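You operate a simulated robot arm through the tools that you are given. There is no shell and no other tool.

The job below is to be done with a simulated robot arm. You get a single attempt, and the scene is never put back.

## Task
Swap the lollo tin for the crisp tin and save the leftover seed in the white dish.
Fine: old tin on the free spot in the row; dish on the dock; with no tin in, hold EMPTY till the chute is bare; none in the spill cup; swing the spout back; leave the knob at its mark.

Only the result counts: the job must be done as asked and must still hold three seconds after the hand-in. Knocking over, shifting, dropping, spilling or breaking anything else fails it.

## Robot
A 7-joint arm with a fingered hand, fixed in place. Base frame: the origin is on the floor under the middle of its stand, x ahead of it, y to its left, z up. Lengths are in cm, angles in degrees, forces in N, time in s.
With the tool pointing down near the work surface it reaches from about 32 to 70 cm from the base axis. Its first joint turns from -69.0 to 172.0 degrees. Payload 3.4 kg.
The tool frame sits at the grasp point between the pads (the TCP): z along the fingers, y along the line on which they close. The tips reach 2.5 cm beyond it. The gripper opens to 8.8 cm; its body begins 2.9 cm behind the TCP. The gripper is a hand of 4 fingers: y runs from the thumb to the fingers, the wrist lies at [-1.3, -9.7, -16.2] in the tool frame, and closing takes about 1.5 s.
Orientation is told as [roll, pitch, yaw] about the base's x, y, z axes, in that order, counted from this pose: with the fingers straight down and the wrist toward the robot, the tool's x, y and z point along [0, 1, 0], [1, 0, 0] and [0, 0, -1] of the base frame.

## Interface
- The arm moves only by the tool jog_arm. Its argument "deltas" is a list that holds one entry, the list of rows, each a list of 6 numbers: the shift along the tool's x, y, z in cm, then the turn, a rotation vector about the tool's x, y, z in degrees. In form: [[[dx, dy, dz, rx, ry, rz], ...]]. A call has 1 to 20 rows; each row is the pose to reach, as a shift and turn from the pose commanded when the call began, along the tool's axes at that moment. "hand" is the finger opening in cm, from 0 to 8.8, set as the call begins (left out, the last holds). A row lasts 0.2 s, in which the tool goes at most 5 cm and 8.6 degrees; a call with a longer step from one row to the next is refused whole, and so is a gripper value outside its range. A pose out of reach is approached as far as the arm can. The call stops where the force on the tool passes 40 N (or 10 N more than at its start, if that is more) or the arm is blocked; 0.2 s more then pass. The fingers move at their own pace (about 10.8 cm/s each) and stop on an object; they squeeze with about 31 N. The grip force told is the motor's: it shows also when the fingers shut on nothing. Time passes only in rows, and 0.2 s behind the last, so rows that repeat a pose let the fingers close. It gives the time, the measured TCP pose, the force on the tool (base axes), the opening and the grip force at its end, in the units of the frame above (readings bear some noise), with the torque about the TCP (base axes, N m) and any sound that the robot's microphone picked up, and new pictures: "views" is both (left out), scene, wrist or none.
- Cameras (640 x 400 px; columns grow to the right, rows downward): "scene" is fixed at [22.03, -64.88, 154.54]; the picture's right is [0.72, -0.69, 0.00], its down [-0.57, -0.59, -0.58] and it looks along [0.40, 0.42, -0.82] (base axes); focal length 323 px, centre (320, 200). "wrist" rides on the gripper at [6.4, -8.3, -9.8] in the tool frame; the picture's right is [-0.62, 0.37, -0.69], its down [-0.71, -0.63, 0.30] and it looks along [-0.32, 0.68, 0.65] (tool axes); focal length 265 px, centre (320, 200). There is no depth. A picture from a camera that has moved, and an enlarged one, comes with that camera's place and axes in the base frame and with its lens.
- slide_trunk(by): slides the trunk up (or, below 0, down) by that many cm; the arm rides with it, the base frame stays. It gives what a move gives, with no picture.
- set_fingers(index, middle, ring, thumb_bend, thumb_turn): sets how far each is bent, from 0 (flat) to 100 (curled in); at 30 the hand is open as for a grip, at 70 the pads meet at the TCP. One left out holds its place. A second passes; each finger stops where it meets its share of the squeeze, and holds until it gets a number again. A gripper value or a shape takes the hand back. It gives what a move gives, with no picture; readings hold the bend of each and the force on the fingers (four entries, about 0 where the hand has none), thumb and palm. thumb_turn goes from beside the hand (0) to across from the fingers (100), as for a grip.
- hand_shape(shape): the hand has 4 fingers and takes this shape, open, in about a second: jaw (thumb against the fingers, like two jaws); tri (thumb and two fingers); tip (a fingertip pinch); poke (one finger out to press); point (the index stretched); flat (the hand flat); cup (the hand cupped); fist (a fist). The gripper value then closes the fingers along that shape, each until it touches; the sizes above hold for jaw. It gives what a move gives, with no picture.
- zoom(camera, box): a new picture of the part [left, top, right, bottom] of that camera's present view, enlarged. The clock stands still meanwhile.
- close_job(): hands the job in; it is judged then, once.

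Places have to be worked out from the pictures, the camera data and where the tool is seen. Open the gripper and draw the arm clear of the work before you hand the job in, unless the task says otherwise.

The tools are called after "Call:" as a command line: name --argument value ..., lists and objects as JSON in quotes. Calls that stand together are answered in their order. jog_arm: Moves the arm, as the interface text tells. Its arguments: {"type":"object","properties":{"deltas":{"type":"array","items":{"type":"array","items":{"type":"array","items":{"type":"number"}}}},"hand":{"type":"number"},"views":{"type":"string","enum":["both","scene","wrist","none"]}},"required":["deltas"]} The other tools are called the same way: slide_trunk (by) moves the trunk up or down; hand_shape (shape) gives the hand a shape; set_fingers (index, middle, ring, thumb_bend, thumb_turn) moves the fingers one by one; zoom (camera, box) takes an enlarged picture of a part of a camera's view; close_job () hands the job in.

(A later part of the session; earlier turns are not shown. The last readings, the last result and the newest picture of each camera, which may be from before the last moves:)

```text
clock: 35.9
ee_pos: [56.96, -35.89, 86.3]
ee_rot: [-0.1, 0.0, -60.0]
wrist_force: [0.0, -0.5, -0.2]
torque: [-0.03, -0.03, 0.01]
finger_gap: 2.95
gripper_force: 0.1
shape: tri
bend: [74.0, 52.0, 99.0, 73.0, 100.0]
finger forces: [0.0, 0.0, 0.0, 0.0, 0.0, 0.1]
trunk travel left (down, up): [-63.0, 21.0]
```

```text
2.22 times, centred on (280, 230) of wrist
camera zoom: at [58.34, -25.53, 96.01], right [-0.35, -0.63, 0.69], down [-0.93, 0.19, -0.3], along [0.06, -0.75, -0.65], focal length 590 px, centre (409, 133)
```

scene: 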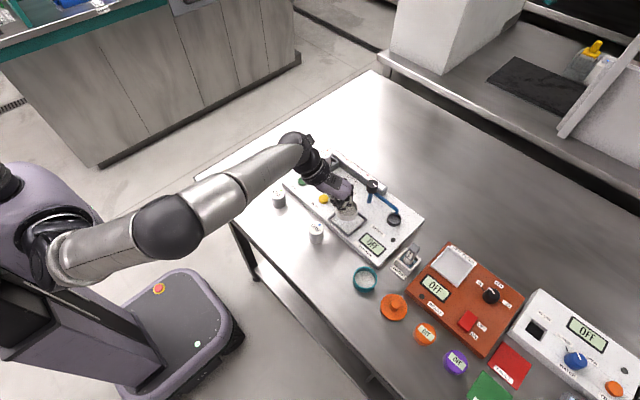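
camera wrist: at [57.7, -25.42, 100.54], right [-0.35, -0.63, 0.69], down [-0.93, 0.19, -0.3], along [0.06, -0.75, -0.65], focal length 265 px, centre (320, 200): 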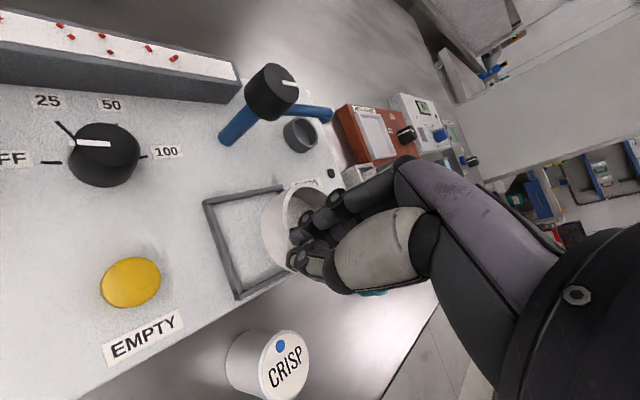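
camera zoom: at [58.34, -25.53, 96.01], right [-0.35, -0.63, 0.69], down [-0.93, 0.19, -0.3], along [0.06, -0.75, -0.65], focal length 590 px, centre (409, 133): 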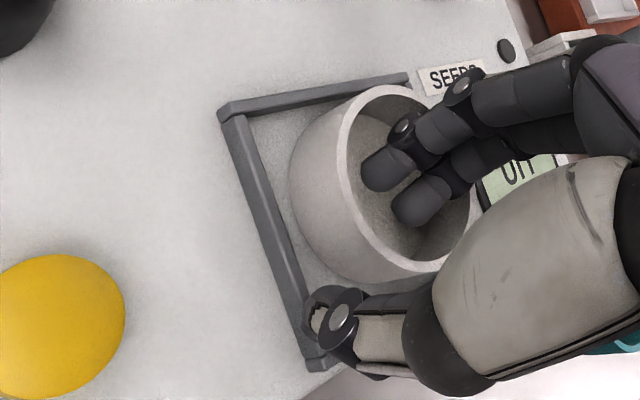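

Released. I raise the hand straight up and inspect how the dish is seated.

Call:
jog_arm --deltas '[[[0, 0, -2, 0, 0, 0], [0, 0, -5, 0, 0, 0], [0, 0, -9, 0, 0, 0], [-3, -4, -11, 0, 0, 0], [-6, -7, -11, 0, 0, 0], [-6, -7, -11, 0, 0, 0]]]'

Call:
zoom --camera "scene" --box '[330, 195, 375, 245]'

Call:
zoom --camera "wrist" --box '[120, 100, 360, 320]'

```text
refused: row 4 steps farther than a row can; nothing moved
```

```text
8.00 times, centred on (352, 220) of scene
camera zoom: at [22.03, -64.88, 154.54], right [0.72, -0.69, 0.0], down [-0.57, -0.59, -0.58], along [0.4, 0.42, -0.82], focal length 2582 px, centre (60, 40)
```

zoom: 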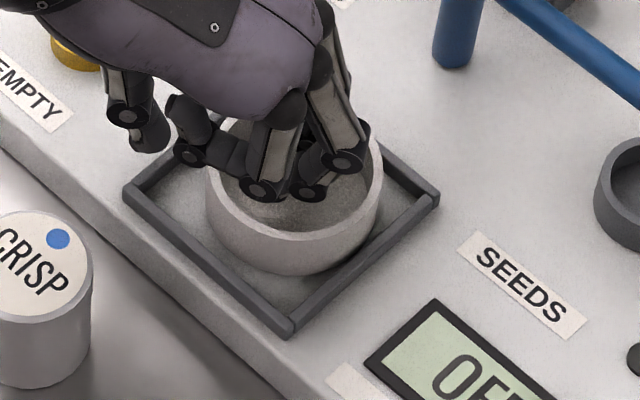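

```text
1.82 times, centred on (240, 210) of wrist
camera zoom: at [58.34, -25.53, 96.01], right [-0.35, -0.63, 0.69], down [-0.93, 0.19, -0.3], along [0.06, -0.75, -0.65], focal length 483 px, centre (466, 182)
```

zoom: 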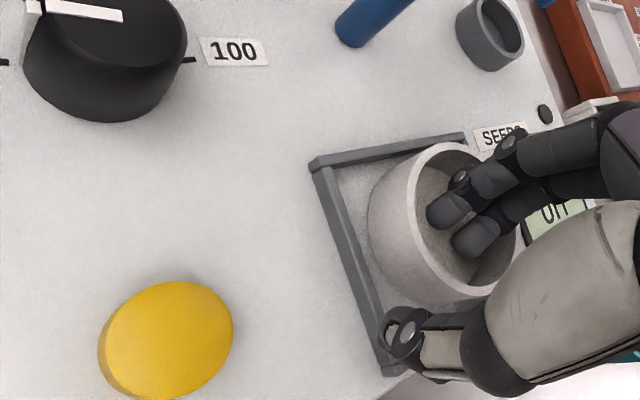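

That move was refused for a too-long step, so nothing moved. I repeat it with shorter steps.

Call:
jog_arm --deltas '[[[0, 0, -2, 0, 0, 0], [0, 0, -5, 0, 0, 0], [0, 0, -9, 0, 0, 0], [0, 0, -12, 0, 0, 0], [-2.5, -3, -12, 0, 0, 0], [-5, -6, -12, 0, 0, 0], [-5, -6, -12, 0, 0, 0]]]'

Call:
zoom --camera "scene" --box '[330, 195, 375, 245]'

Call:
zoom --camera "wrist" --box '[120, 100, 360, 320]'

```text
clock: 37.5
ee_pos: [49.9, -33.45, 98.49]
ee_rot: [-0.1, 0.0, -60.0]
wrist_force: [-0.6, -0.2, 0.2]
torque: [0.01, 0.01, 0.01]
finger_gap: 2.97
gripper_force: 0.1
shape: tri
bend: [74.0, 52.0, 99.0, 73.0, 100.0]
finger forces: [0.1, 0.1, 0.0, 0.0, 0.1, 0.0]
trunk travel left (down, up): [-63.0, 21.0]
camera wrist: at [51.23, -22.93, 108.22], right [-0.35, -0.63, 0.69], down [-0.93, 0.19, -0.3], along [0.06, -0.75, -0.65], focal length 265 px, centre (320, 200)
```

scene: 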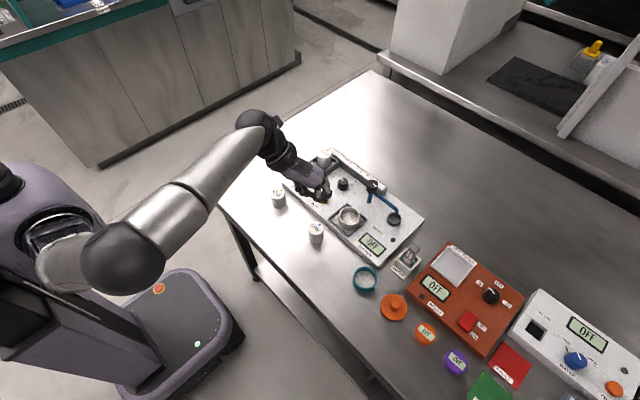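
wrist: 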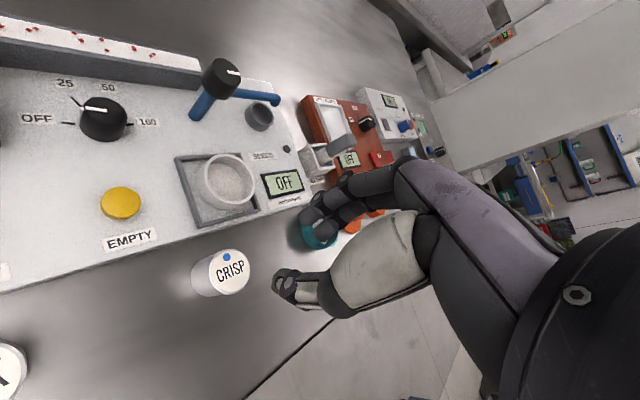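

```text
8.00 times, centred on (352, 220) of scene
camera zoom: at [22.03, -64.88, 154.54], right [0.72, -0.69, 0.0], down [-0.57, -0.59, -0.58], along [0.4, 0.42, -0.82], focal length 2582 px, centre (60, 40)
```

zoom: 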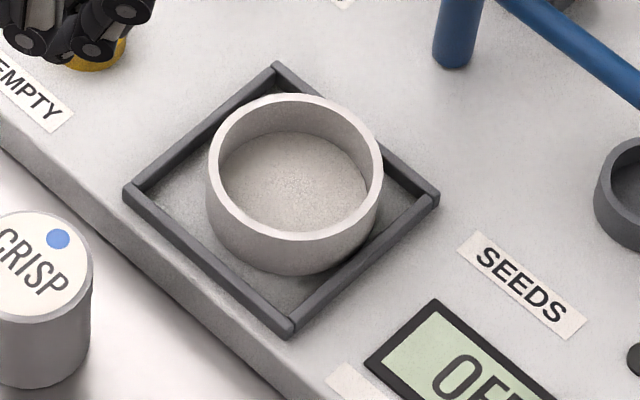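

```text
1.82 times, centred on (240, 210) of wrist
camera zoom: at [51.23, -22.93, 108.22], right [-0.35, -0.63, 0.69], down [-0.93, 0.19, -0.3], along [0.06, -0.75, -0.65], focal length 483 px, centre (466, 182)
```

zoom: 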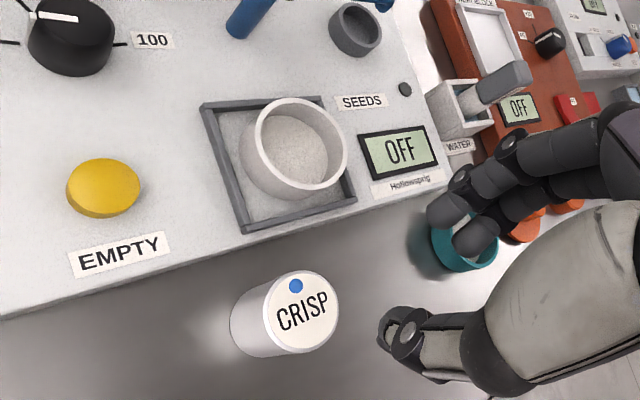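

The dish sits inside the dock frame on its floor. Next is the LOLLO tin: I move above it at about (66.3,-20.4), still at z≈98 and yaw -60°, with the tri grip opened to 6.5.

Call:
jog_arm --deltas '[[[4.2, -0.63, 0, 0, 0, 0], [8.4, -1.26, 0, 0, 0, 0], [12.6, -1.9, 0, 0, 0, 0], [16.8, -2.5, 0, 0, 0, 0], [20.75, -3.14, 0, 0, 0, 0], [20.75, -3.14, 0, 0, 0, 0]]]' --hand 6.5

Call:
zoom --camera "wrist" --box '[120, 130, 360, 360]'

Call:
zoom --camera "scene" --box '[290, 110, 390, 200]'

```text
clock: 38.9
ee_pos: [66.27, -20.09, 98.2]
ee_rot: [0.0, 0.1, -59.9]
wrist_force: [-0.1, -0.4, -0.4]
torque: [-0.01, 0.03, 0.01]
finger_gap: 6.48
gripper_force: 0.1
shape: tri
bend: [27.0, 36.0, 99.0, 55.0, 99.0]
finger forces: [0.0, 0.0, 0.1, 0.1, 0.0, 0.0]
trunk travel left (down, up): [-63.0, 21.0]
camera wrist: at [67.66, -9.79, 107.97], right [-0.35, -0.63, 0.69], down [-0.93, 0.19, -0.3], along [0.06, -0.75, -0.65], focal length 265 px, centre (320, 200)
```

scene: 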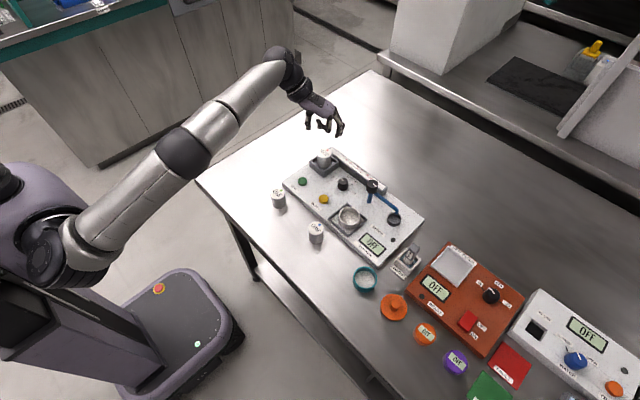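
wrist: 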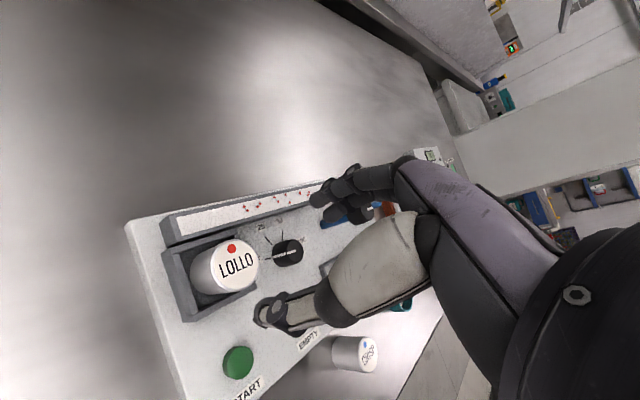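

```text
1.74 times, centred on (240, 245) of wrist
camera zoom: at [67.66, -9.79, 107.97], right [-0.35, -0.63, 0.69], down [-0.93, 0.19, -0.3], along [0.06, -0.75, -0.65], focal length 462 px, centre (459, 122)
```

zoom: 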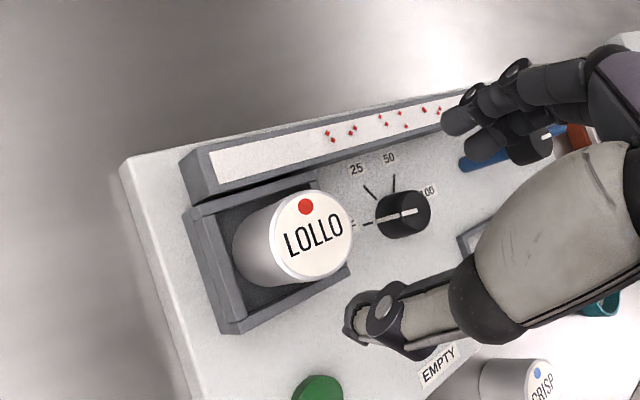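

```text
4.44 times, centred on (340, 155) of scene
camera zoom: at [22.03, -64.88, 154.54], right [0.72, -0.69, 0.0], down [-0.57, -0.59, -0.58], along [0.4, 0.42, -0.82], focal length 1435 px, centre (231, 400)
```

zoom: 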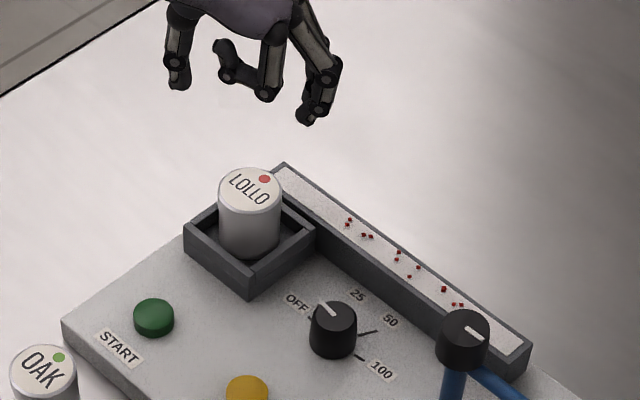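

Triangulated LOLLO: centre ≈(66.5,-20.25), top z≈88.5, socket rim ≈84.5. I centre over it and lower to z≈92 for a check.

Call:
jog_arm --deltas '[[[0.12, 0.25, 2, 0, 0, 0], [0.12, 0.25, 4, 0, 0, 0], [0.12, 0.25, 6.2, 0, 0, 0], [0.12, 0.25, 6.2, 0, 0, 0]]]' --views "none"

Call:
zoom --camera "wrist" --box '[180, 140, 380, 340]'

Call:
zoom --camera "scene" --box '[290, 130, 370, 200]'

```text
clock: 39.9
ee_pos: [66.51, -20.29, 91.96]
ee_rot: [0.0, 0.0, -60.1]
wrist_force: [-0.3, -0.5, 0.5]
torque: [0.01, 0.01, 0.01]
finger_gap: 6.48
gripper_force: 0.0
shape: tri
bend: [27.0, 36.0, 99.0, 55.0, 99.0]
finger forces: [0.0, 0.0, 0.0, 0.1, 0.0, 0.0]
trunk travel left (down, up): [-63.0, 21.0]
```

```text
2.00 times, centred on (280, 240) of wrist
camera zoom: at [67.85, -9.94, 101.86], right [-0.35, -0.63, 0.69], down [-0.93, 0.19, -0.3], along [0.06, -0.75, -0.65], focal length 531 px, centre (400, 120)
```

zoom: 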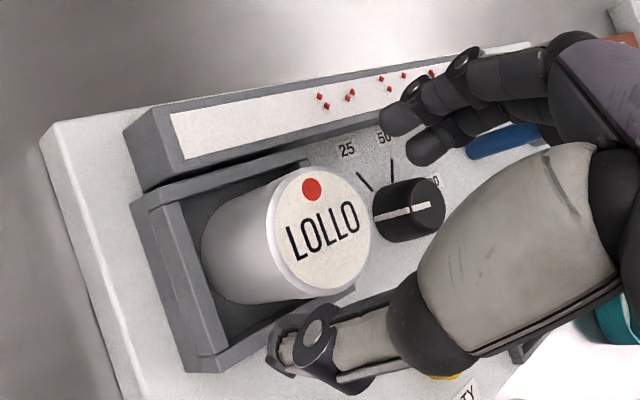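

```text
5.71 times, centred on (330, 165) of scene
camera zoom: at [22.03, -64.88, 154.54], right [0.72, -0.69, 0.0], down [-0.57, -0.59, -0.58], along [0.4, 0.42, -0.82], focal length 1845 px, centre (263, 400)
```

zoom: 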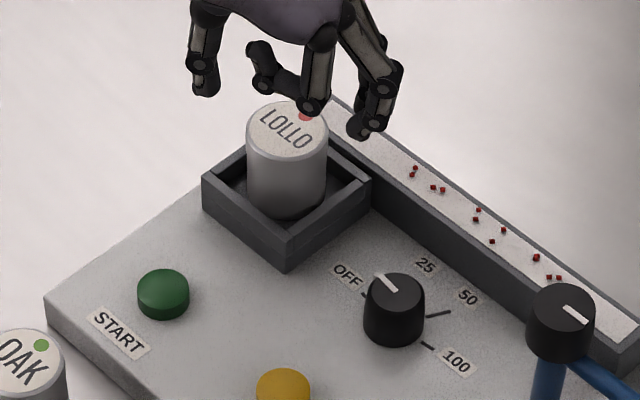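

The tin is within ~0.2 cm of the TCP axis. The chute surface is at z≈85.4, so I descend only to z≈88.2 (tips ≈85.8) with the opening narrowed to 5.8.

Call:
jog_arm --deltas '[[[0, 0, 1, 0, 0, 0], [0, 0, 2, 0, 0, 0], [0, 0, 3, 0, 0, 0], [0, 0, 3.75, 0, 0, 0], [0, 0, 3.75, 0, 0, 0]]]' --hand 5.8 --views "none"

Call:
zoom --camera "wrist" --box '[200, 140, 380, 320]'

Call:
zoom --camera "scene" --box '[290, 130, 370, 200]'

```text
clock: 41.1
ee_pos: [66.37, -20.13, 88.26]
ee_rot: [0.0, 0.0, -60.0]
wrist_force: [-0.7, -0.1, -1.0]
torque: [0.0, 0.0, -0.02]
finger_gap: 5.85
gripper_force: 0.0
shape: tri
bend: [73.0, 38.0, 99.0, 61.0, 99.0]
finger forces: [0.1, 0.0, 0.0, 0.1, 0.0, 0.0]
trunk travel left (down, up): [-63.0, 21.0]
```

```text
2.22 times, centred on (290, 230) of wrist
camera zoom: at [67.73, -9.79, 98.04], right [-0.35, -0.63, 0.69], down [-0.93, 0.19, -0.3], along [0.06, -0.75, -0.65], focal length 590 px, centre (387, 133)
```

zoom: 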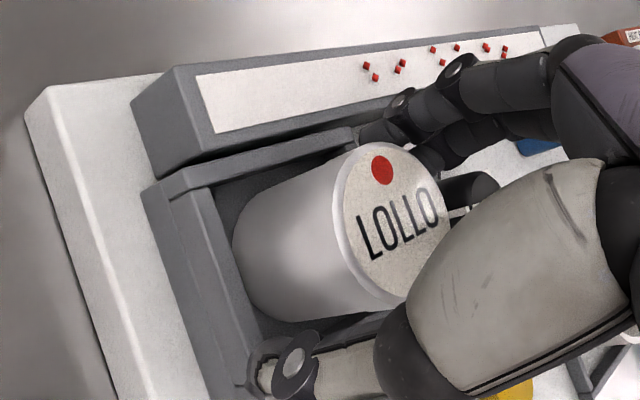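

```text
5.71 times, centred on (330, 165) of scene
camera zoom: at [22.03, -64.88, 154.54], right [0.72, -0.69, 0.0], down [-0.57, -0.59, -0.58], along [0.4, 0.42, -0.82], focal length 1845 px, centre (263, 400)
```

zoom: 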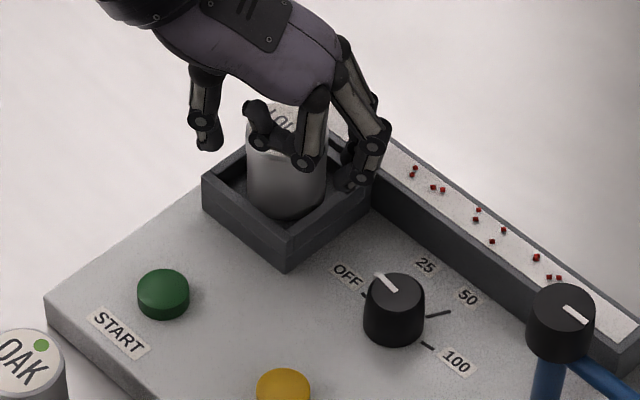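

Thumb and two fingers straddle the tin. I close on it.

Call:
jog_arm --deltas '[[[0, 0, 0, 0, 0, 0], [0, 0, 0, 0, 0, 0], [0, 0, 0, 0, 0, 0], [0, 0, 0, 0, 0, 0], [0, 0, 0, 0, 0, 0], [0, 0, 0, 0, 0, 0], [0, 0, 0, 0, 0, 0], [0, 0, 0, 0, 0, 0]]]' --hand 2.0 --views "none"

Call:
zoom --camera "wrist" --box '[200, 140, 380, 320]'

Call:
zoom --camera "scene" --box '[290, 130, 370, 200]'

```text
clock: 42.9
ee_pos: [66.37, -20.2, 88.24]
ee_rot: [0.0, 0.0, -59.9]
wrist_force: [-0.7, -0.7, -0.4]
torque: [-0.03, 0.0, 0.0]
finger_gap: 3.21
gripper_force: 31.1
shape: tri
bend: [74.0, 51.0, 100.0, 73.0, 100.0]
finger forces: [14.3, 13.8, 0.0, 0.0, 27.6, 0.0]
trunk travel left (down, up): [-63.0, 21.0]
```

```text
2.22 times, centred on (290, 230) of wrist
camera zoom: at [67.75, -9.79, 98.04], right [-0.35, -0.63, 0.69], down [-0.93, 0.19, -0.3], along [0.06, -0.75, -0.65], focal length 590 px, centre (387, 133)
```

zoom: 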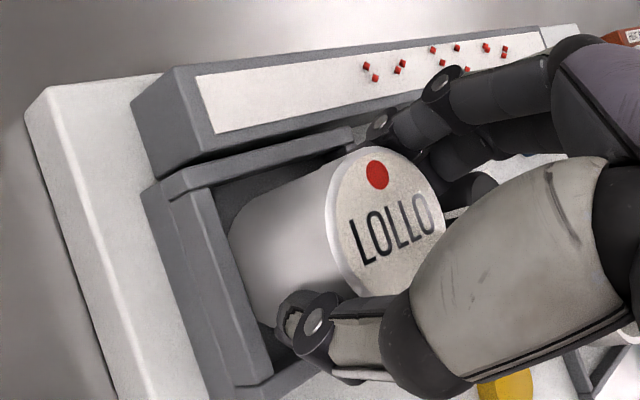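

```text
5.71 times, centred on (330, 165) of scene
camera zoom: at [22.03, -64.88, 154.54], right [0.72, -0.69, 0.0], down [-0.57, -0.59, -0.58], along [0.4, 0.42, -0.82], focal length 1845 px, centre (263, 400)
```

zoom: 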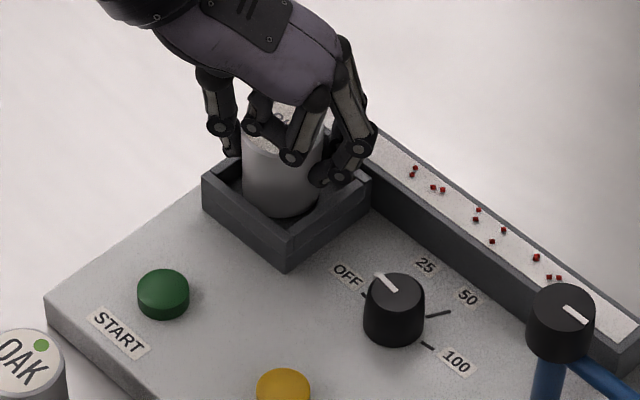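

The tin is gripped (≈28 N against thumb). I lift it 1 cm first to verify, then up to z≈96.

Call:
jog_arm --deltas '[[[0, 0, -0.5, 0, 0, 0], [0, 0, -1, 0, 0, 0], [0, 0, -2, 0, 0, 0], [0, 0, -3.5, 0, 0, 0], [0, 0, -5.5, 0, 0, 0], [0, 0, -8, 0, 0, 0], [0, 0, -8, 0, 0, 0]]]'

Call:
zoom --camera "scene" --box '[290, 110, 370, 200]'

```text
clock: 44.5
ee_pos: [66.38, -20.37, 96.44]
ee_rot: [-0.1, 0.1, -60.0]
wrist_force: [0.8, -0.9, -0.1]
torque: [0.02, 0.0, 0.02]
finger_gap: 3.2
gripper_force: 30.5
shape: tri
bend: [74.0, 51.0, 100.0, 73.0, 100.0]
finger forces: [14.3, 13.8, 0.0, 0.0, 27.5, 0.1]
trunk travel left (down, up): [-63.0, 21.0]
camera wrist: at [67.89, -9.93, 106.22], right [-0.35, -0.63, 0.69], down [-0.93, 0.19, -0.3], along [0.06, -0.75, -0.65], focal length 265 px, centre (320, 200)
```

scene: 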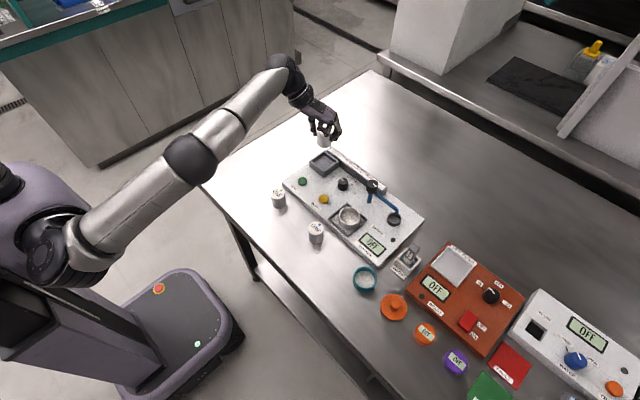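
wrist: 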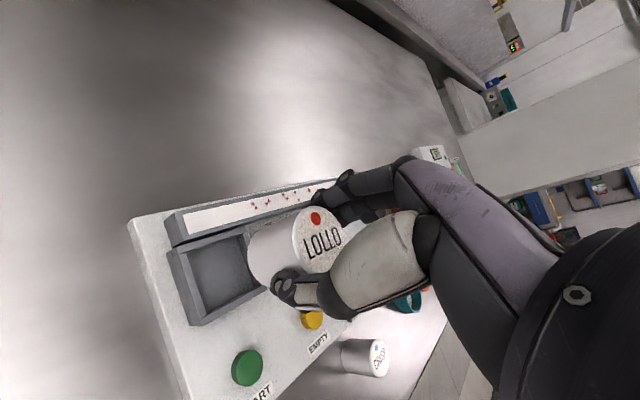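

```text
4.44 times, centred on (330, 155) of scene
camera zoom: at [22.03, -64.88, 154.54], right [0.72, -0.69, 0.0], down [-0.57, -0.59, -0.58], along [0.4, 0.42, -0.82], focal length 1435 px, centre (276, 400)
```

zoom: 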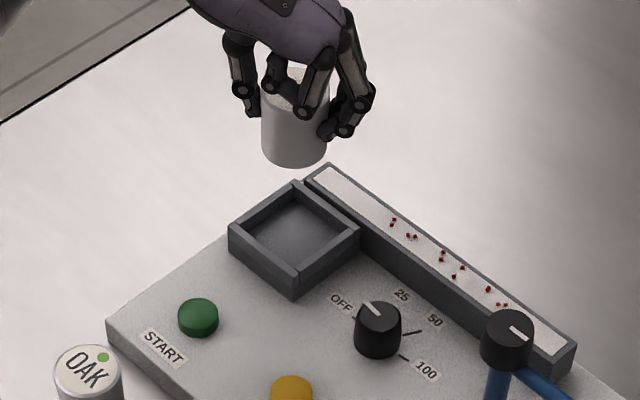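

LOLLO is out and the socket is empty. I carry it over to the free spot between OAK and CRISP, about (49.65,-27.35), at z≈96.

Call:
jog_arm --deltas '[[[-4.5, -0.54, 0, 0, 0, 0], [-9, -1.08, 0, 0, 0, 0], [-13.5, -1.62, 0, 0, 0, 0], [-18.0, -2.05, 0, 0, 0, 0], [-18.0, -2.05, 0, 0, 0, 0]]]'

Call:
zoom --camera "wrist" --box '[100, 130, 360, 400]'

Call:
zoom --camera "scene" --box '[250, 160, 350, 260]'

```text
clock: 45.7
ee_pos: [49.42, -27.46, 96.34]
ee_rot: [0.0, 0.0, -60.0]
wrist_force: [-1.5, -0.2, -0.6]
torque: [0.01, 0.01, 0.01]
finger_gap: 3.21
gripper_force: 31.2
shape: tri
bend: [74.0, 51.0, 100.0, 73.0, 100.0]
finger forces: [14.3, 13.8, 0.0, 0.0, 27.4, 0.0]
trunk travel left (down, up): [-63.0, 21.0]
camera wrist: at [50.92, -16.96, 106.17], right [-0.35, -0.63, 0.69], down [-0.93, 0.19, -0.3], along [0.06, -0.75, -0.65], focal length 265 px, centre (320, 200)
```

scene: 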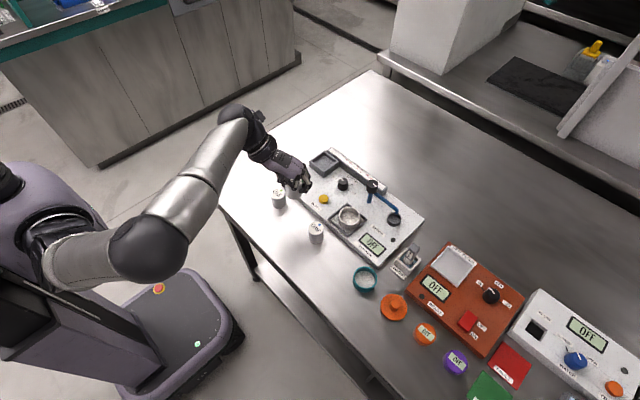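
wrist: 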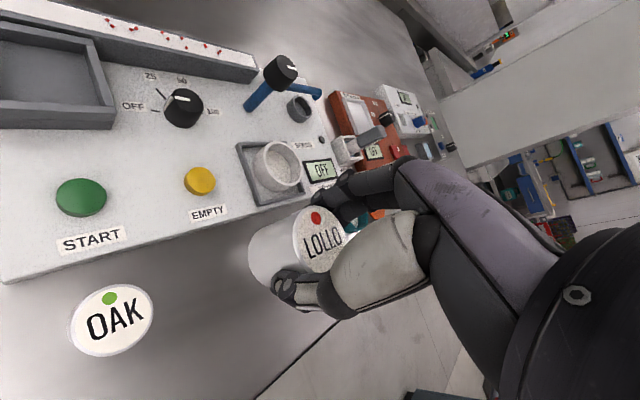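

```text
1.48 times, centred on (230, 265) of wrist
camera zoom: at [50.92, -16.96, 106.17], right [-0.35, -0.63, 0.69], down [-0.93, 0.19, -0.3], along [0.06, -0.75, -0.65], focal length 393 px, centre (453, 104)
```

zoom: 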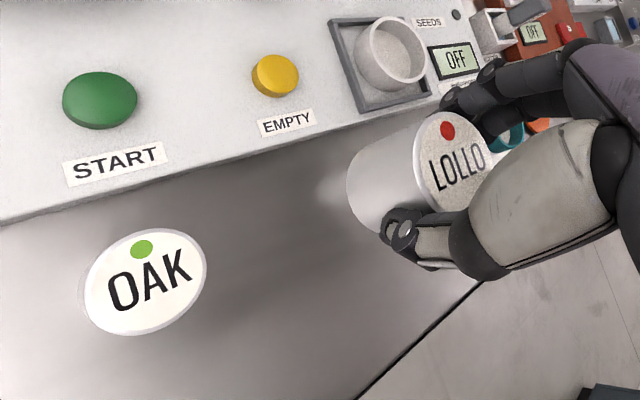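

```text
4.00 times, centred on (300, 210) of scene
camera zoom: at [22.03, -64.88, 154.54], right [0.72, -0.69, 0.0], down [-0.57, -0.59, -0.58], along [0.4, 0.42, -0.82], focal length 1291 px, centre (400, 160)
```

zoom: 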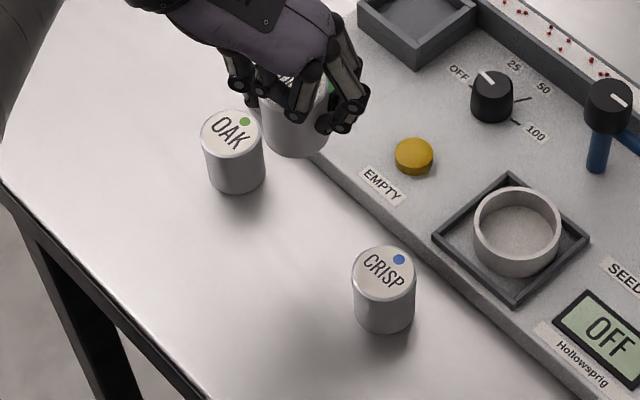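

I lower the tin to z≈87.3 (tin bottom ~3 cm above the table) and check its position in the row.

Call:
jog_arm --deltas '[[[0, 0, 3, 0, 0, 0], [0, 0, 6, 0, 0, 0], [0, 0, 9, 0, 0, 0], [0, 0, 9, 0, 0, 0]]]' --views "none"

Call:
zoom --camera "scene" --box '[250, 160, 350, 260]'

Call:
zoom --camera "wrist" --box '[100, 130, 360, 400]'

```text
clock: 46.7
ee_pos: [49.41, -27.4, 87.0]
ee_rot: [-0.1, 0.0, -59.8]
wrist_force: [-0.8, 0.1, -0.8]
torque: [0.0, 0.03, -0.01]
finger_gap: 3.17
gripper_force: 31.2
shape: tri
bend: [74.0, 51.0, 100.0, 73.0, 100.0]
finger forces: [14.5, 13.8, 0.0, 0.1, 27.4, 0.0]
trunk travel left (down, up): [-63.0, 21.0]
```

```text
4.00 times, centred on (300, 210) of scene
camera zoom: at [22.03, -64.88, 154.54], right [0.72, -0.69, 0.0], down [-0.57, -0.59, -0.58], along [0.4, 0.42, -0.82], focal length 1291 px, centre (400, 160)
```

zoom: 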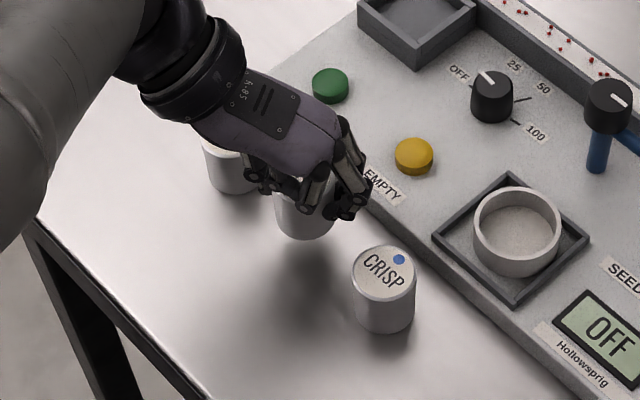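

```text
1.48 times, centred on (230, 265) of wrist
camera zoom: at [50.88, -16.97, 96.92], right [-0.35, -0.63, 0.69], down [-0.93, 0.19, -0.3], along [0.06, -0.75, -0.65], focal length 393 px, centre (453, 104)
```

zoom: 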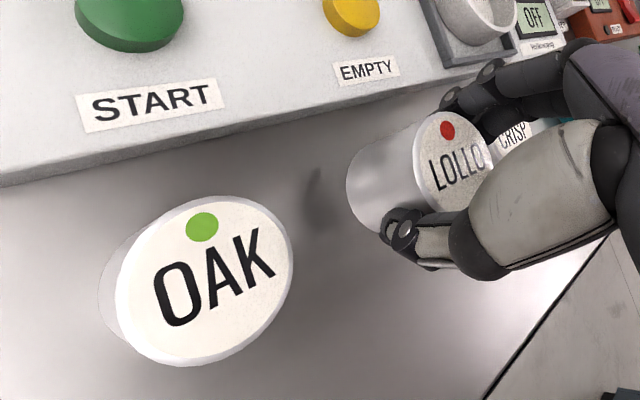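

The tin projects within ~0.3 cm of the midpoint between OAK and CRISP. I lower to z≈84.6, then feel for the table.

Call:
jog_arm --deltas '[[[0.1, 0.1, 1.2, 0, 0, 0], [0.1, 0.1, 2.3, 0, 0, 0], [0.1, 0.1, 2.3, 0, 0, 0]]]' --views "none"

Call:
jog_arm --deltas '[[[0, 0, 0.15, 0, 0, 0], [0, 0, 0.3, 0, 0, 0], [0, 0, 0.3, 0, 0, 0]]]' --views "none"

Call:
zoom --camera "scene" --box '[250, 160, 350, 260]'

```text
clock: 47.5
ee_pos: [49.7, -27.44, 85.08]
ee_rot: [0.0, 0.0, -59.9]
wrist_force: [0.0, -0.1, -1.0]
torque: [-0.01, 0.02, 0.0]
finger_gap: 3.16
gripper_force: 30.7
shape: tri
bend: [74.0, 51.0, 100.0, 73.0, 100.0]
finger forces: [14.4, 13.8, 0.0, 0.0, 27.4, 0.1]
trunk travel left (down, up): [-63.0, 21.0]
```

```text
clock: 48.3
ee_pos: [49.83, -27.54, 84.74]
ee_rot: [0.0, 0.0, -60.1]
wrist_force: [0.2, -0.1, -0.9]
torque: [0.01, -0.01, 0.02]
finger_gap: 3.2
gripper_force: 31.4
shape: tri
bend: [74.0, 51.0, 100.0, 73.0, 100.0]
finger forces: [14.5, 13.8, 0.0, 0.0, 27.4, 0.0]
trunk travel left (down, up): [-63.0, 21.0]
```

```text
4.00 times, centred on (300, 210) of scene
camera zoom: at [22.03, -64.88, 154.54], right [0.72, -0.69, 0.0], down [-0.57, -0.59, -0.58], along [0.4, 0.42, -0.82], focal length 1291 px, centre (400, 160)
```

zoom: 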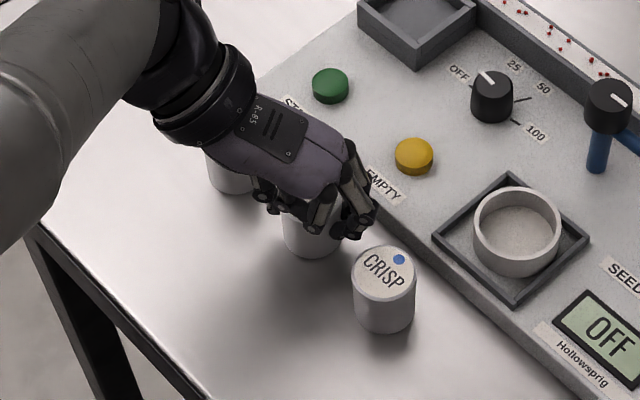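

No contact yet at z≈84.74. I continue in small steps.

Call:
jog_arm --deltas '[[[0, 0, 0.1, 0, 0, 0], [0, 0, 0.2, 0, 0, 0], [0, 0, 0.2, 0, 0, 0]]]' --views "none"

Call:
jog_arm --deltas '[[[0, 0, 0.1, 0, 0, 0], [0, 0, 0.2, 0, 0, 0], [0, 0, 0.2, 0, 0, 0]]]' --views "none"

```text
clock: 49.1
ee_pos: [49.78, -27.48, 84.62]
ee_rot: [0.1, 0.1, -59.9]
wrist_force: [-0.7, -0.4, 3.8]
torque: [0.0, -0.04, -0.04]
finger_gap: 3.18
gripper_force: 31.2
shape: tri
bend: [74.0, 51.0, 100.0, 73.0, 100.0]
finger forces: [14.8, 14.3, 0.0, 0.0, 28.2, 0.0]
trunk travel left (down, up): [-63.0, 21.0]
```

```text
clock: 49.9
ee_pos: [49.7, -27.44, 84.41]
ee_rot: [0.3, -0.2, -60.0]
wrist_force: [2.0, -0.1, 15.5]
torque: [-0.05, -0.13, -0.03]
finger_gap: 3.25
gripper_force: 31.5
shape: tri
bend: [74.0, 51.0, 100.0, 73.0, 100.0]
finger forces: [16.6, 15.9, 0.1, 0.0, 29.2, 0.1]
trunk travel left (down, up): [-63.0, 21.0]
```

The tin is standing on the table (contact at z≈84.6). I relieve the pressure by 0.2 cm and open the fingers.

Call:
jog_arm --deltas '[[[0, 0, -0.2, 0, 0, 0], [0, 0, -0.2, 0, 0, 0]]]' --views "none"

Call:
jog_arm --deltas '[[[0, 0, 0, 0, 0, 0], [0, 0, 0, 0, 0, 0], [0, 0, 0, 0, 0, 0], [0, 0, 0, 0, 0, 0]]]' --hand 6.2 --views "none"

Call:
zoom --camera "scene" --box '[250, 160, 350, 260]'

Call:
zoom --camera "wrist" --box '[160, 130, 400, 360]'

```text
clock: 50.5
ee_pos: [49.63, -27.48, 84.4]
ee_rot: [0.2, -0.1, -59.8]
wrist_force: [3.6, -0.7, 10.3]
torque: [-0.04, -0.07, 0.02]
finger_gap: 3.29
gripper_force: 31.3
shape: tri
bend: [74.0, 51.0, 100.0, 73.0, 100.0]
finger forces: [16.9, 15.8, 0.0, 0.0, 28.9, 0.1]
trunk travel left (down, up): [-63.0, 21.0]
```

```text
clock: 51.5
ee_pos: [49.83, -27.62, 84.46]
ee_rot: [0.0, 0.1, -59.8]
wrist_force: [0.8, 0.3, -0.1]
torque: [0.02, -0.04, -0.02]
finger_gap: 6.19
gripper_force: 0.0
shape: tri
bend: [27.0, 37.0, 99.0, 58.0, 99.0]
finger forces: [0.0, 0.1, 0.0, 0.0, 0.0, 0.0]
trunk travel left (down, up): [-63.0, 21.0]
```

```text
4.00 times, centred on (300, 210) of scene
camera zoom: at [22.03, -64.88, 154.54], right [0.72, -0.69, 0.0], down [-0.57, -0.59, -0.58], along [0.4, 0.42, -0.82], focal length 1291 px, centre (400, 160)
```

zoom: 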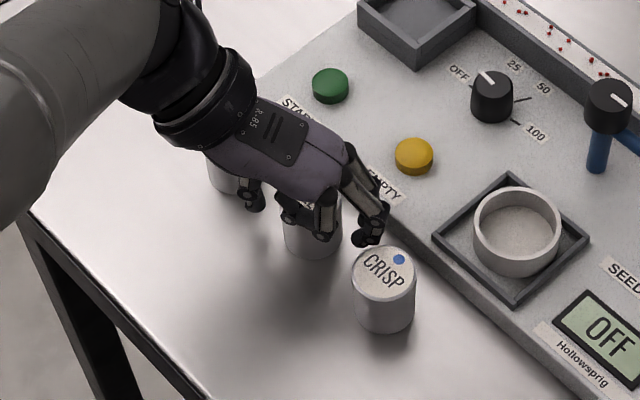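

```text
1.74 times, centred on (280, 245) of wrist
camera zoom: at [51.15, -17.17, 94.2], right [-0.35, -0.63, 0.69], down [-0.93, 0.19, -0.3], along [0.06, -0.75, -0.65], focal length 462 px, centre (390, 122)
```

zoom: 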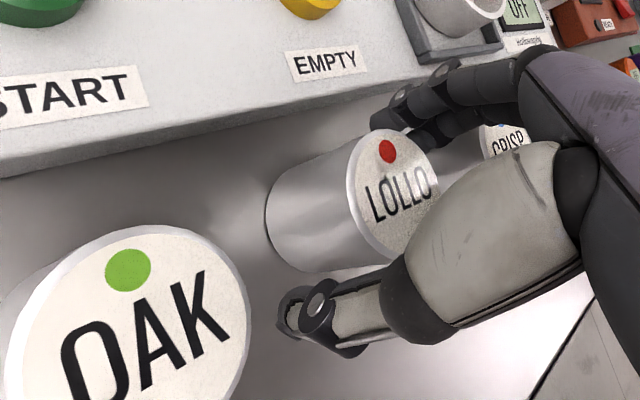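

Released and the tin stands. I raise straight up to z≈97.

Call:
jog_arm --deltas '[[[0, 0, -1, 0, 0, 0], [0, 0, -3, 0, 0, 0], [0, 0, -6, 0, 0, 0], [0, 0, -10, 0, 0, 0], [0, 0, -13, 0, 0, 0], [0, 0, -13, 0, 0, 0]]]'

Call:
zoom --camera "scene" --box '[250, 160, 350, 260]'

```text
clock: 52.9
ee_pos: [50.03, -27.48, 97.53]
ee_rot: [0.0, 0.0, -59.9]
wrist_force: [1.2, 0.4, -0.2]
torque: [0.05, 0.05, -0.01]
finger_gap: 6.17
gripper_force: 0.1
shape: tri
bend: [27.0, 37.0, 99.0, 58.0, 99.0]
finger forces: [0.0, 0.0, 0.1, 0.0, 0.0, 0.1]
trunk travel left (down, up): [-63.0, 21.0]
camera wrist: at [51.35, -17.09, 107.32], right [-0.35, -0.63, 0.69], down [-0.93, 0.19, -0.3], along [0.06, -0.75, -0.65], focal length 265 px, centre (320, 200)
```

scene: 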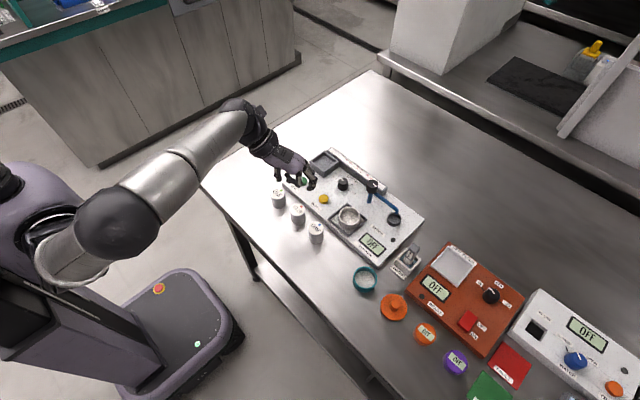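
wrist: 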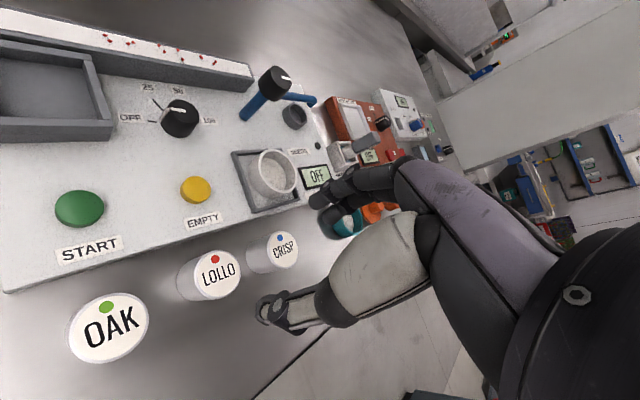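

```text
4.00 times, centred on (300, 210) of scene
camera zoom: at [22.03, -64.88, 154.54], right [0.72, -0.69, 0.0], down [-0.57, -0.59, -0.58], along [0.4, 0.42, -0.82], focal length 1291 px, centre (400, 160)
```

zoom: 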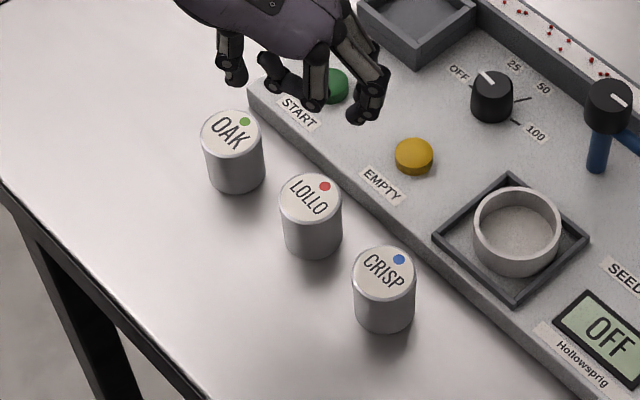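

LOLLO stands neatly in the row. Next I go to the spout: move over its arm around (66.6,-43) at z≈97 with yaw -45°, to check reach there.

Call:
jog_arm --deltas '[[[1.3, 4.3, 0, 0, 0, -3], [2.6, 8.7, 0, 0, 0, -6], [4, 13, 0, 0, 0, -9], [5.3, 17.4, 0, 0, 0, -12], [6.63, 21.7, 0, 0, 0, -15], [6.63, 21.7, 0, 0, 0, -15]]]'

Call:
zoom --camera "scene" --box '[330, 130, 430, 240]'

Call:
zoom --camera "wrist" --box '[60, 120, 360, 380]'

```text
clock: 54.3
ee_pos: [66.5, -42.95, 97.32]
ee_rot: [0.2, 0.1, -44.9]
wrist_force: [-0.4, -0.5, -0.6]
torque: [0.0, -0.02, 0.04]
finger_gap: 6.18
gripper_force: 0.1
shape: tri
bend: [27.0, 37.0, 99.0, 58.0, 99.0]
finger forces: [0.0, 0.1, 0.1, 0.0, 0.0, 0.0]
trunk travel left (down, up): [-63.0, 21.0]
camera wrist: at [65.1, -32.57, 107.13], right [-0.18, -0.7, 0.69], down [-0.95, -0.06, -0.31], along [0.26, -0.71, -0.65], focal length 265 px, centre (320, 200)
```

scene: 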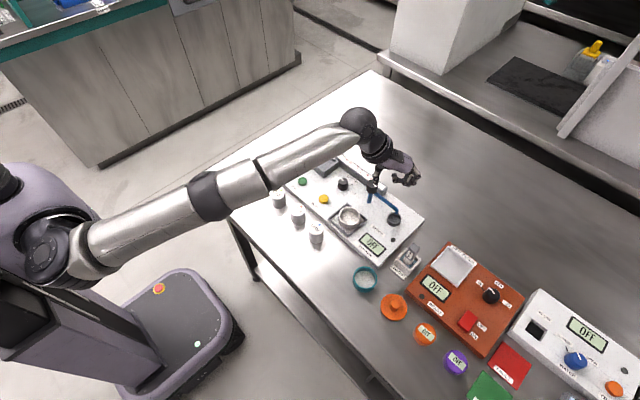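
wrist: 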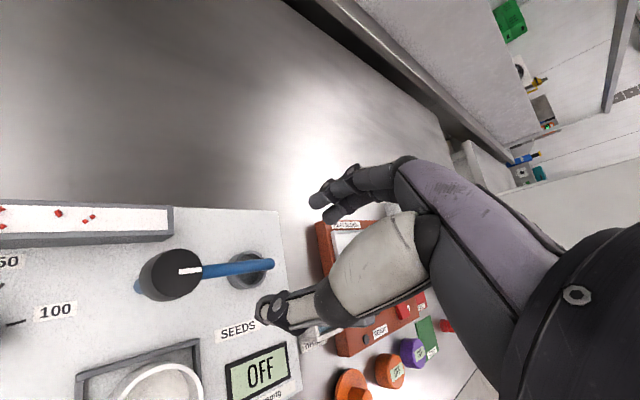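

```text
3.64 times, centred on (380, 185) of scene
camera zoom: at [22.03, -64.88, 154.54], right [0.72, -0.69, 0.0], down [-0.57, -0.59, -0.58], along [0.4, 0.42, -0.82], focal length 1174 px, centre (102, 254)
```

zoom: 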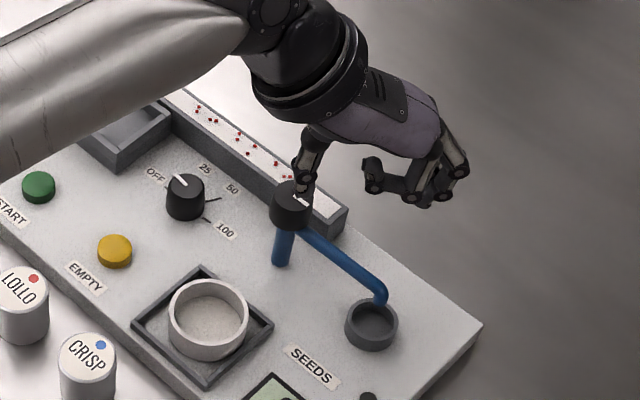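

```text
1.54 times, centred on (210, 250) of wrist
camera zoom: at [65.1, -32.57, 107.13], right [-0.18, -0.7, 0.69], down [-0.95, -0.06, -0.31], along [0.26, -0.71, -0.65], focal length 408 px, centre (489, 123)
```

zoom: 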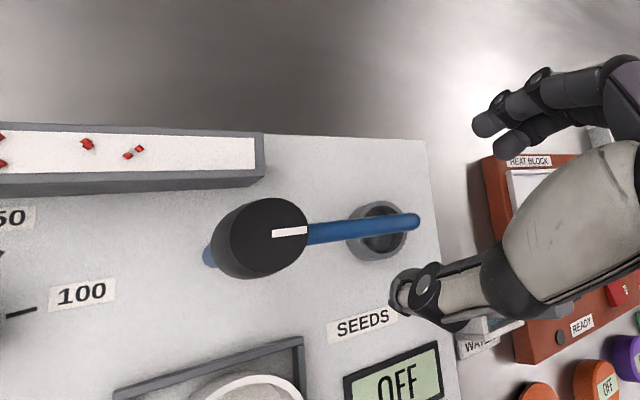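

Reach is fine here. The spout arm runs along x≈66.4 at z≈88, pivot ≈(66.45,-37.6). I'll straddle the arm with thumb on the -x side and fingers on the +x side; first lower to z≈92.3 and check.

Call:
jog_arm --deltas '[[[0.1, -0.25, 2, 0, 0, 0], [0.1, -0.25, 4, 0, 0, 0], [0.1, -0.25, 5, 0, 0, 0], [0.1, -0.25, 5, 0, 0, 0]]]' --hand 5.0 --views "none"

Call:
zoom --camera "wrist" --box '[120, 120, 380, 340]'

Call:
zoom --camera "scene" --box '[340, 150, 430, 240]'

```text
clock: 55.3
ee_pos: [66.2, -42.78, 92.35]
ee_rot: [0.0, 0.1, -45.0]
wrist_force: [0.2, -0.2, -0.1]
torque: [-0.01, -0.01, 0.0]
finger_gap: 5.07
gripper_force: 0.2
shape: tri
bend: [74.0, 42.0, 99.0, 66.0, 100.0]
finger forces: [0.0, 0.1, 0.1, 0.0, 0.0, 0.0]
trunk travel left (down, up): [-63.0, 21.0]
```

```text
1.82 times, centred on (250, 230) of wrist
camera zoom: at [64.99, -32.29, 102.1], right [-0.18, -0.7, 0.69], down [-0.95, -0.06, -0.3], along [0.26, -0.71, -0.65], focal length 483 px, centre (447, 146)
```

zoom: 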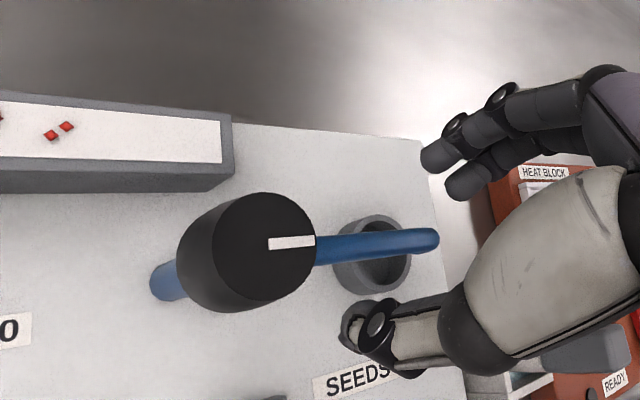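

```text
4.44 times, centred on (385, 195) of scene
camera zoom: at [22.03, -64.88, 154.54], right [0.72, -0.69, 0.0], down [-0.57, -0.59, -0.58], along [0.4, 0.42, -0.82], focal length 1435 px, centre (31, 222)
```

zoom: 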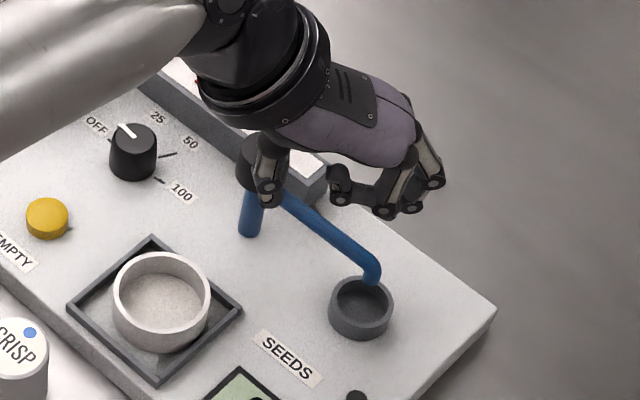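

The arm lies between thumb and fingers in the projection. I lower to z≈89 so the tips are around z≈86.6, straddling the arm.

Call:
jog_arm --deltas '[[[0.05, 0.1, 1, 0, 0, 0], [0.1, 0.1, 2.2, 0, 0, 0], [0.1, 0.1, 3.35, 0, 0, 0], [0.1, 0.1, 3.35, 0, 0, 0]]]' --views "none"

Call:
zoom --camera "wrist" --box '[160, 120, 400, 340]'

Call:
zoom --camera "scene" --box '[340, 150, 430, 240]'

```text
clock: 56.3
ee_pos: [66.61, -42.71, 89.3]
ee_rot: [0.0, 0.0, -45.0]
wrist_force: [0.0, -0.1, 0.7]
torque: [0.02, 0.02, -0.02]
finger_gap: 5.07
gripper_force: 0.0
shape: tri
bend: [74.0, 42.0, 99.0, 66.0, 100.0]
finger forces: [0.0, 0.0, 0.1, 0.1, 0.0, 0.0]
trunk travel left (down, up): [-63.0, 21.0]
```

```text
1.82 times, centred on (280, 230) of wrist
camera zoom: at [65.17, -32.32, 99.05], right [-0.18, -0.7, 0.69], down [-0.95, -0.06, -0.3], along [0.26, -0.71, -0.65], focal length 483 px, centre (393, 146)
```

zoom: 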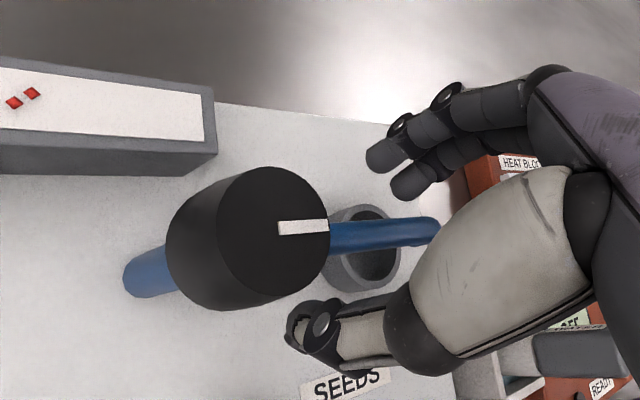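

```text
4.44 times, centred on (385, 195) of scene
camera zoom: at [22.03, -64.88, 154.54], right [0.72, -0.69, 0.0], down [-0.57, -0.59, -0.58], along [0.4, 0.42, -0.82], focal length 1435 px, centre (31, 222)
```

zoom: 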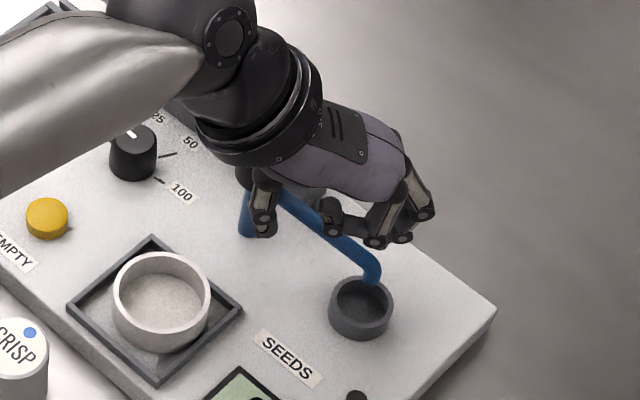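

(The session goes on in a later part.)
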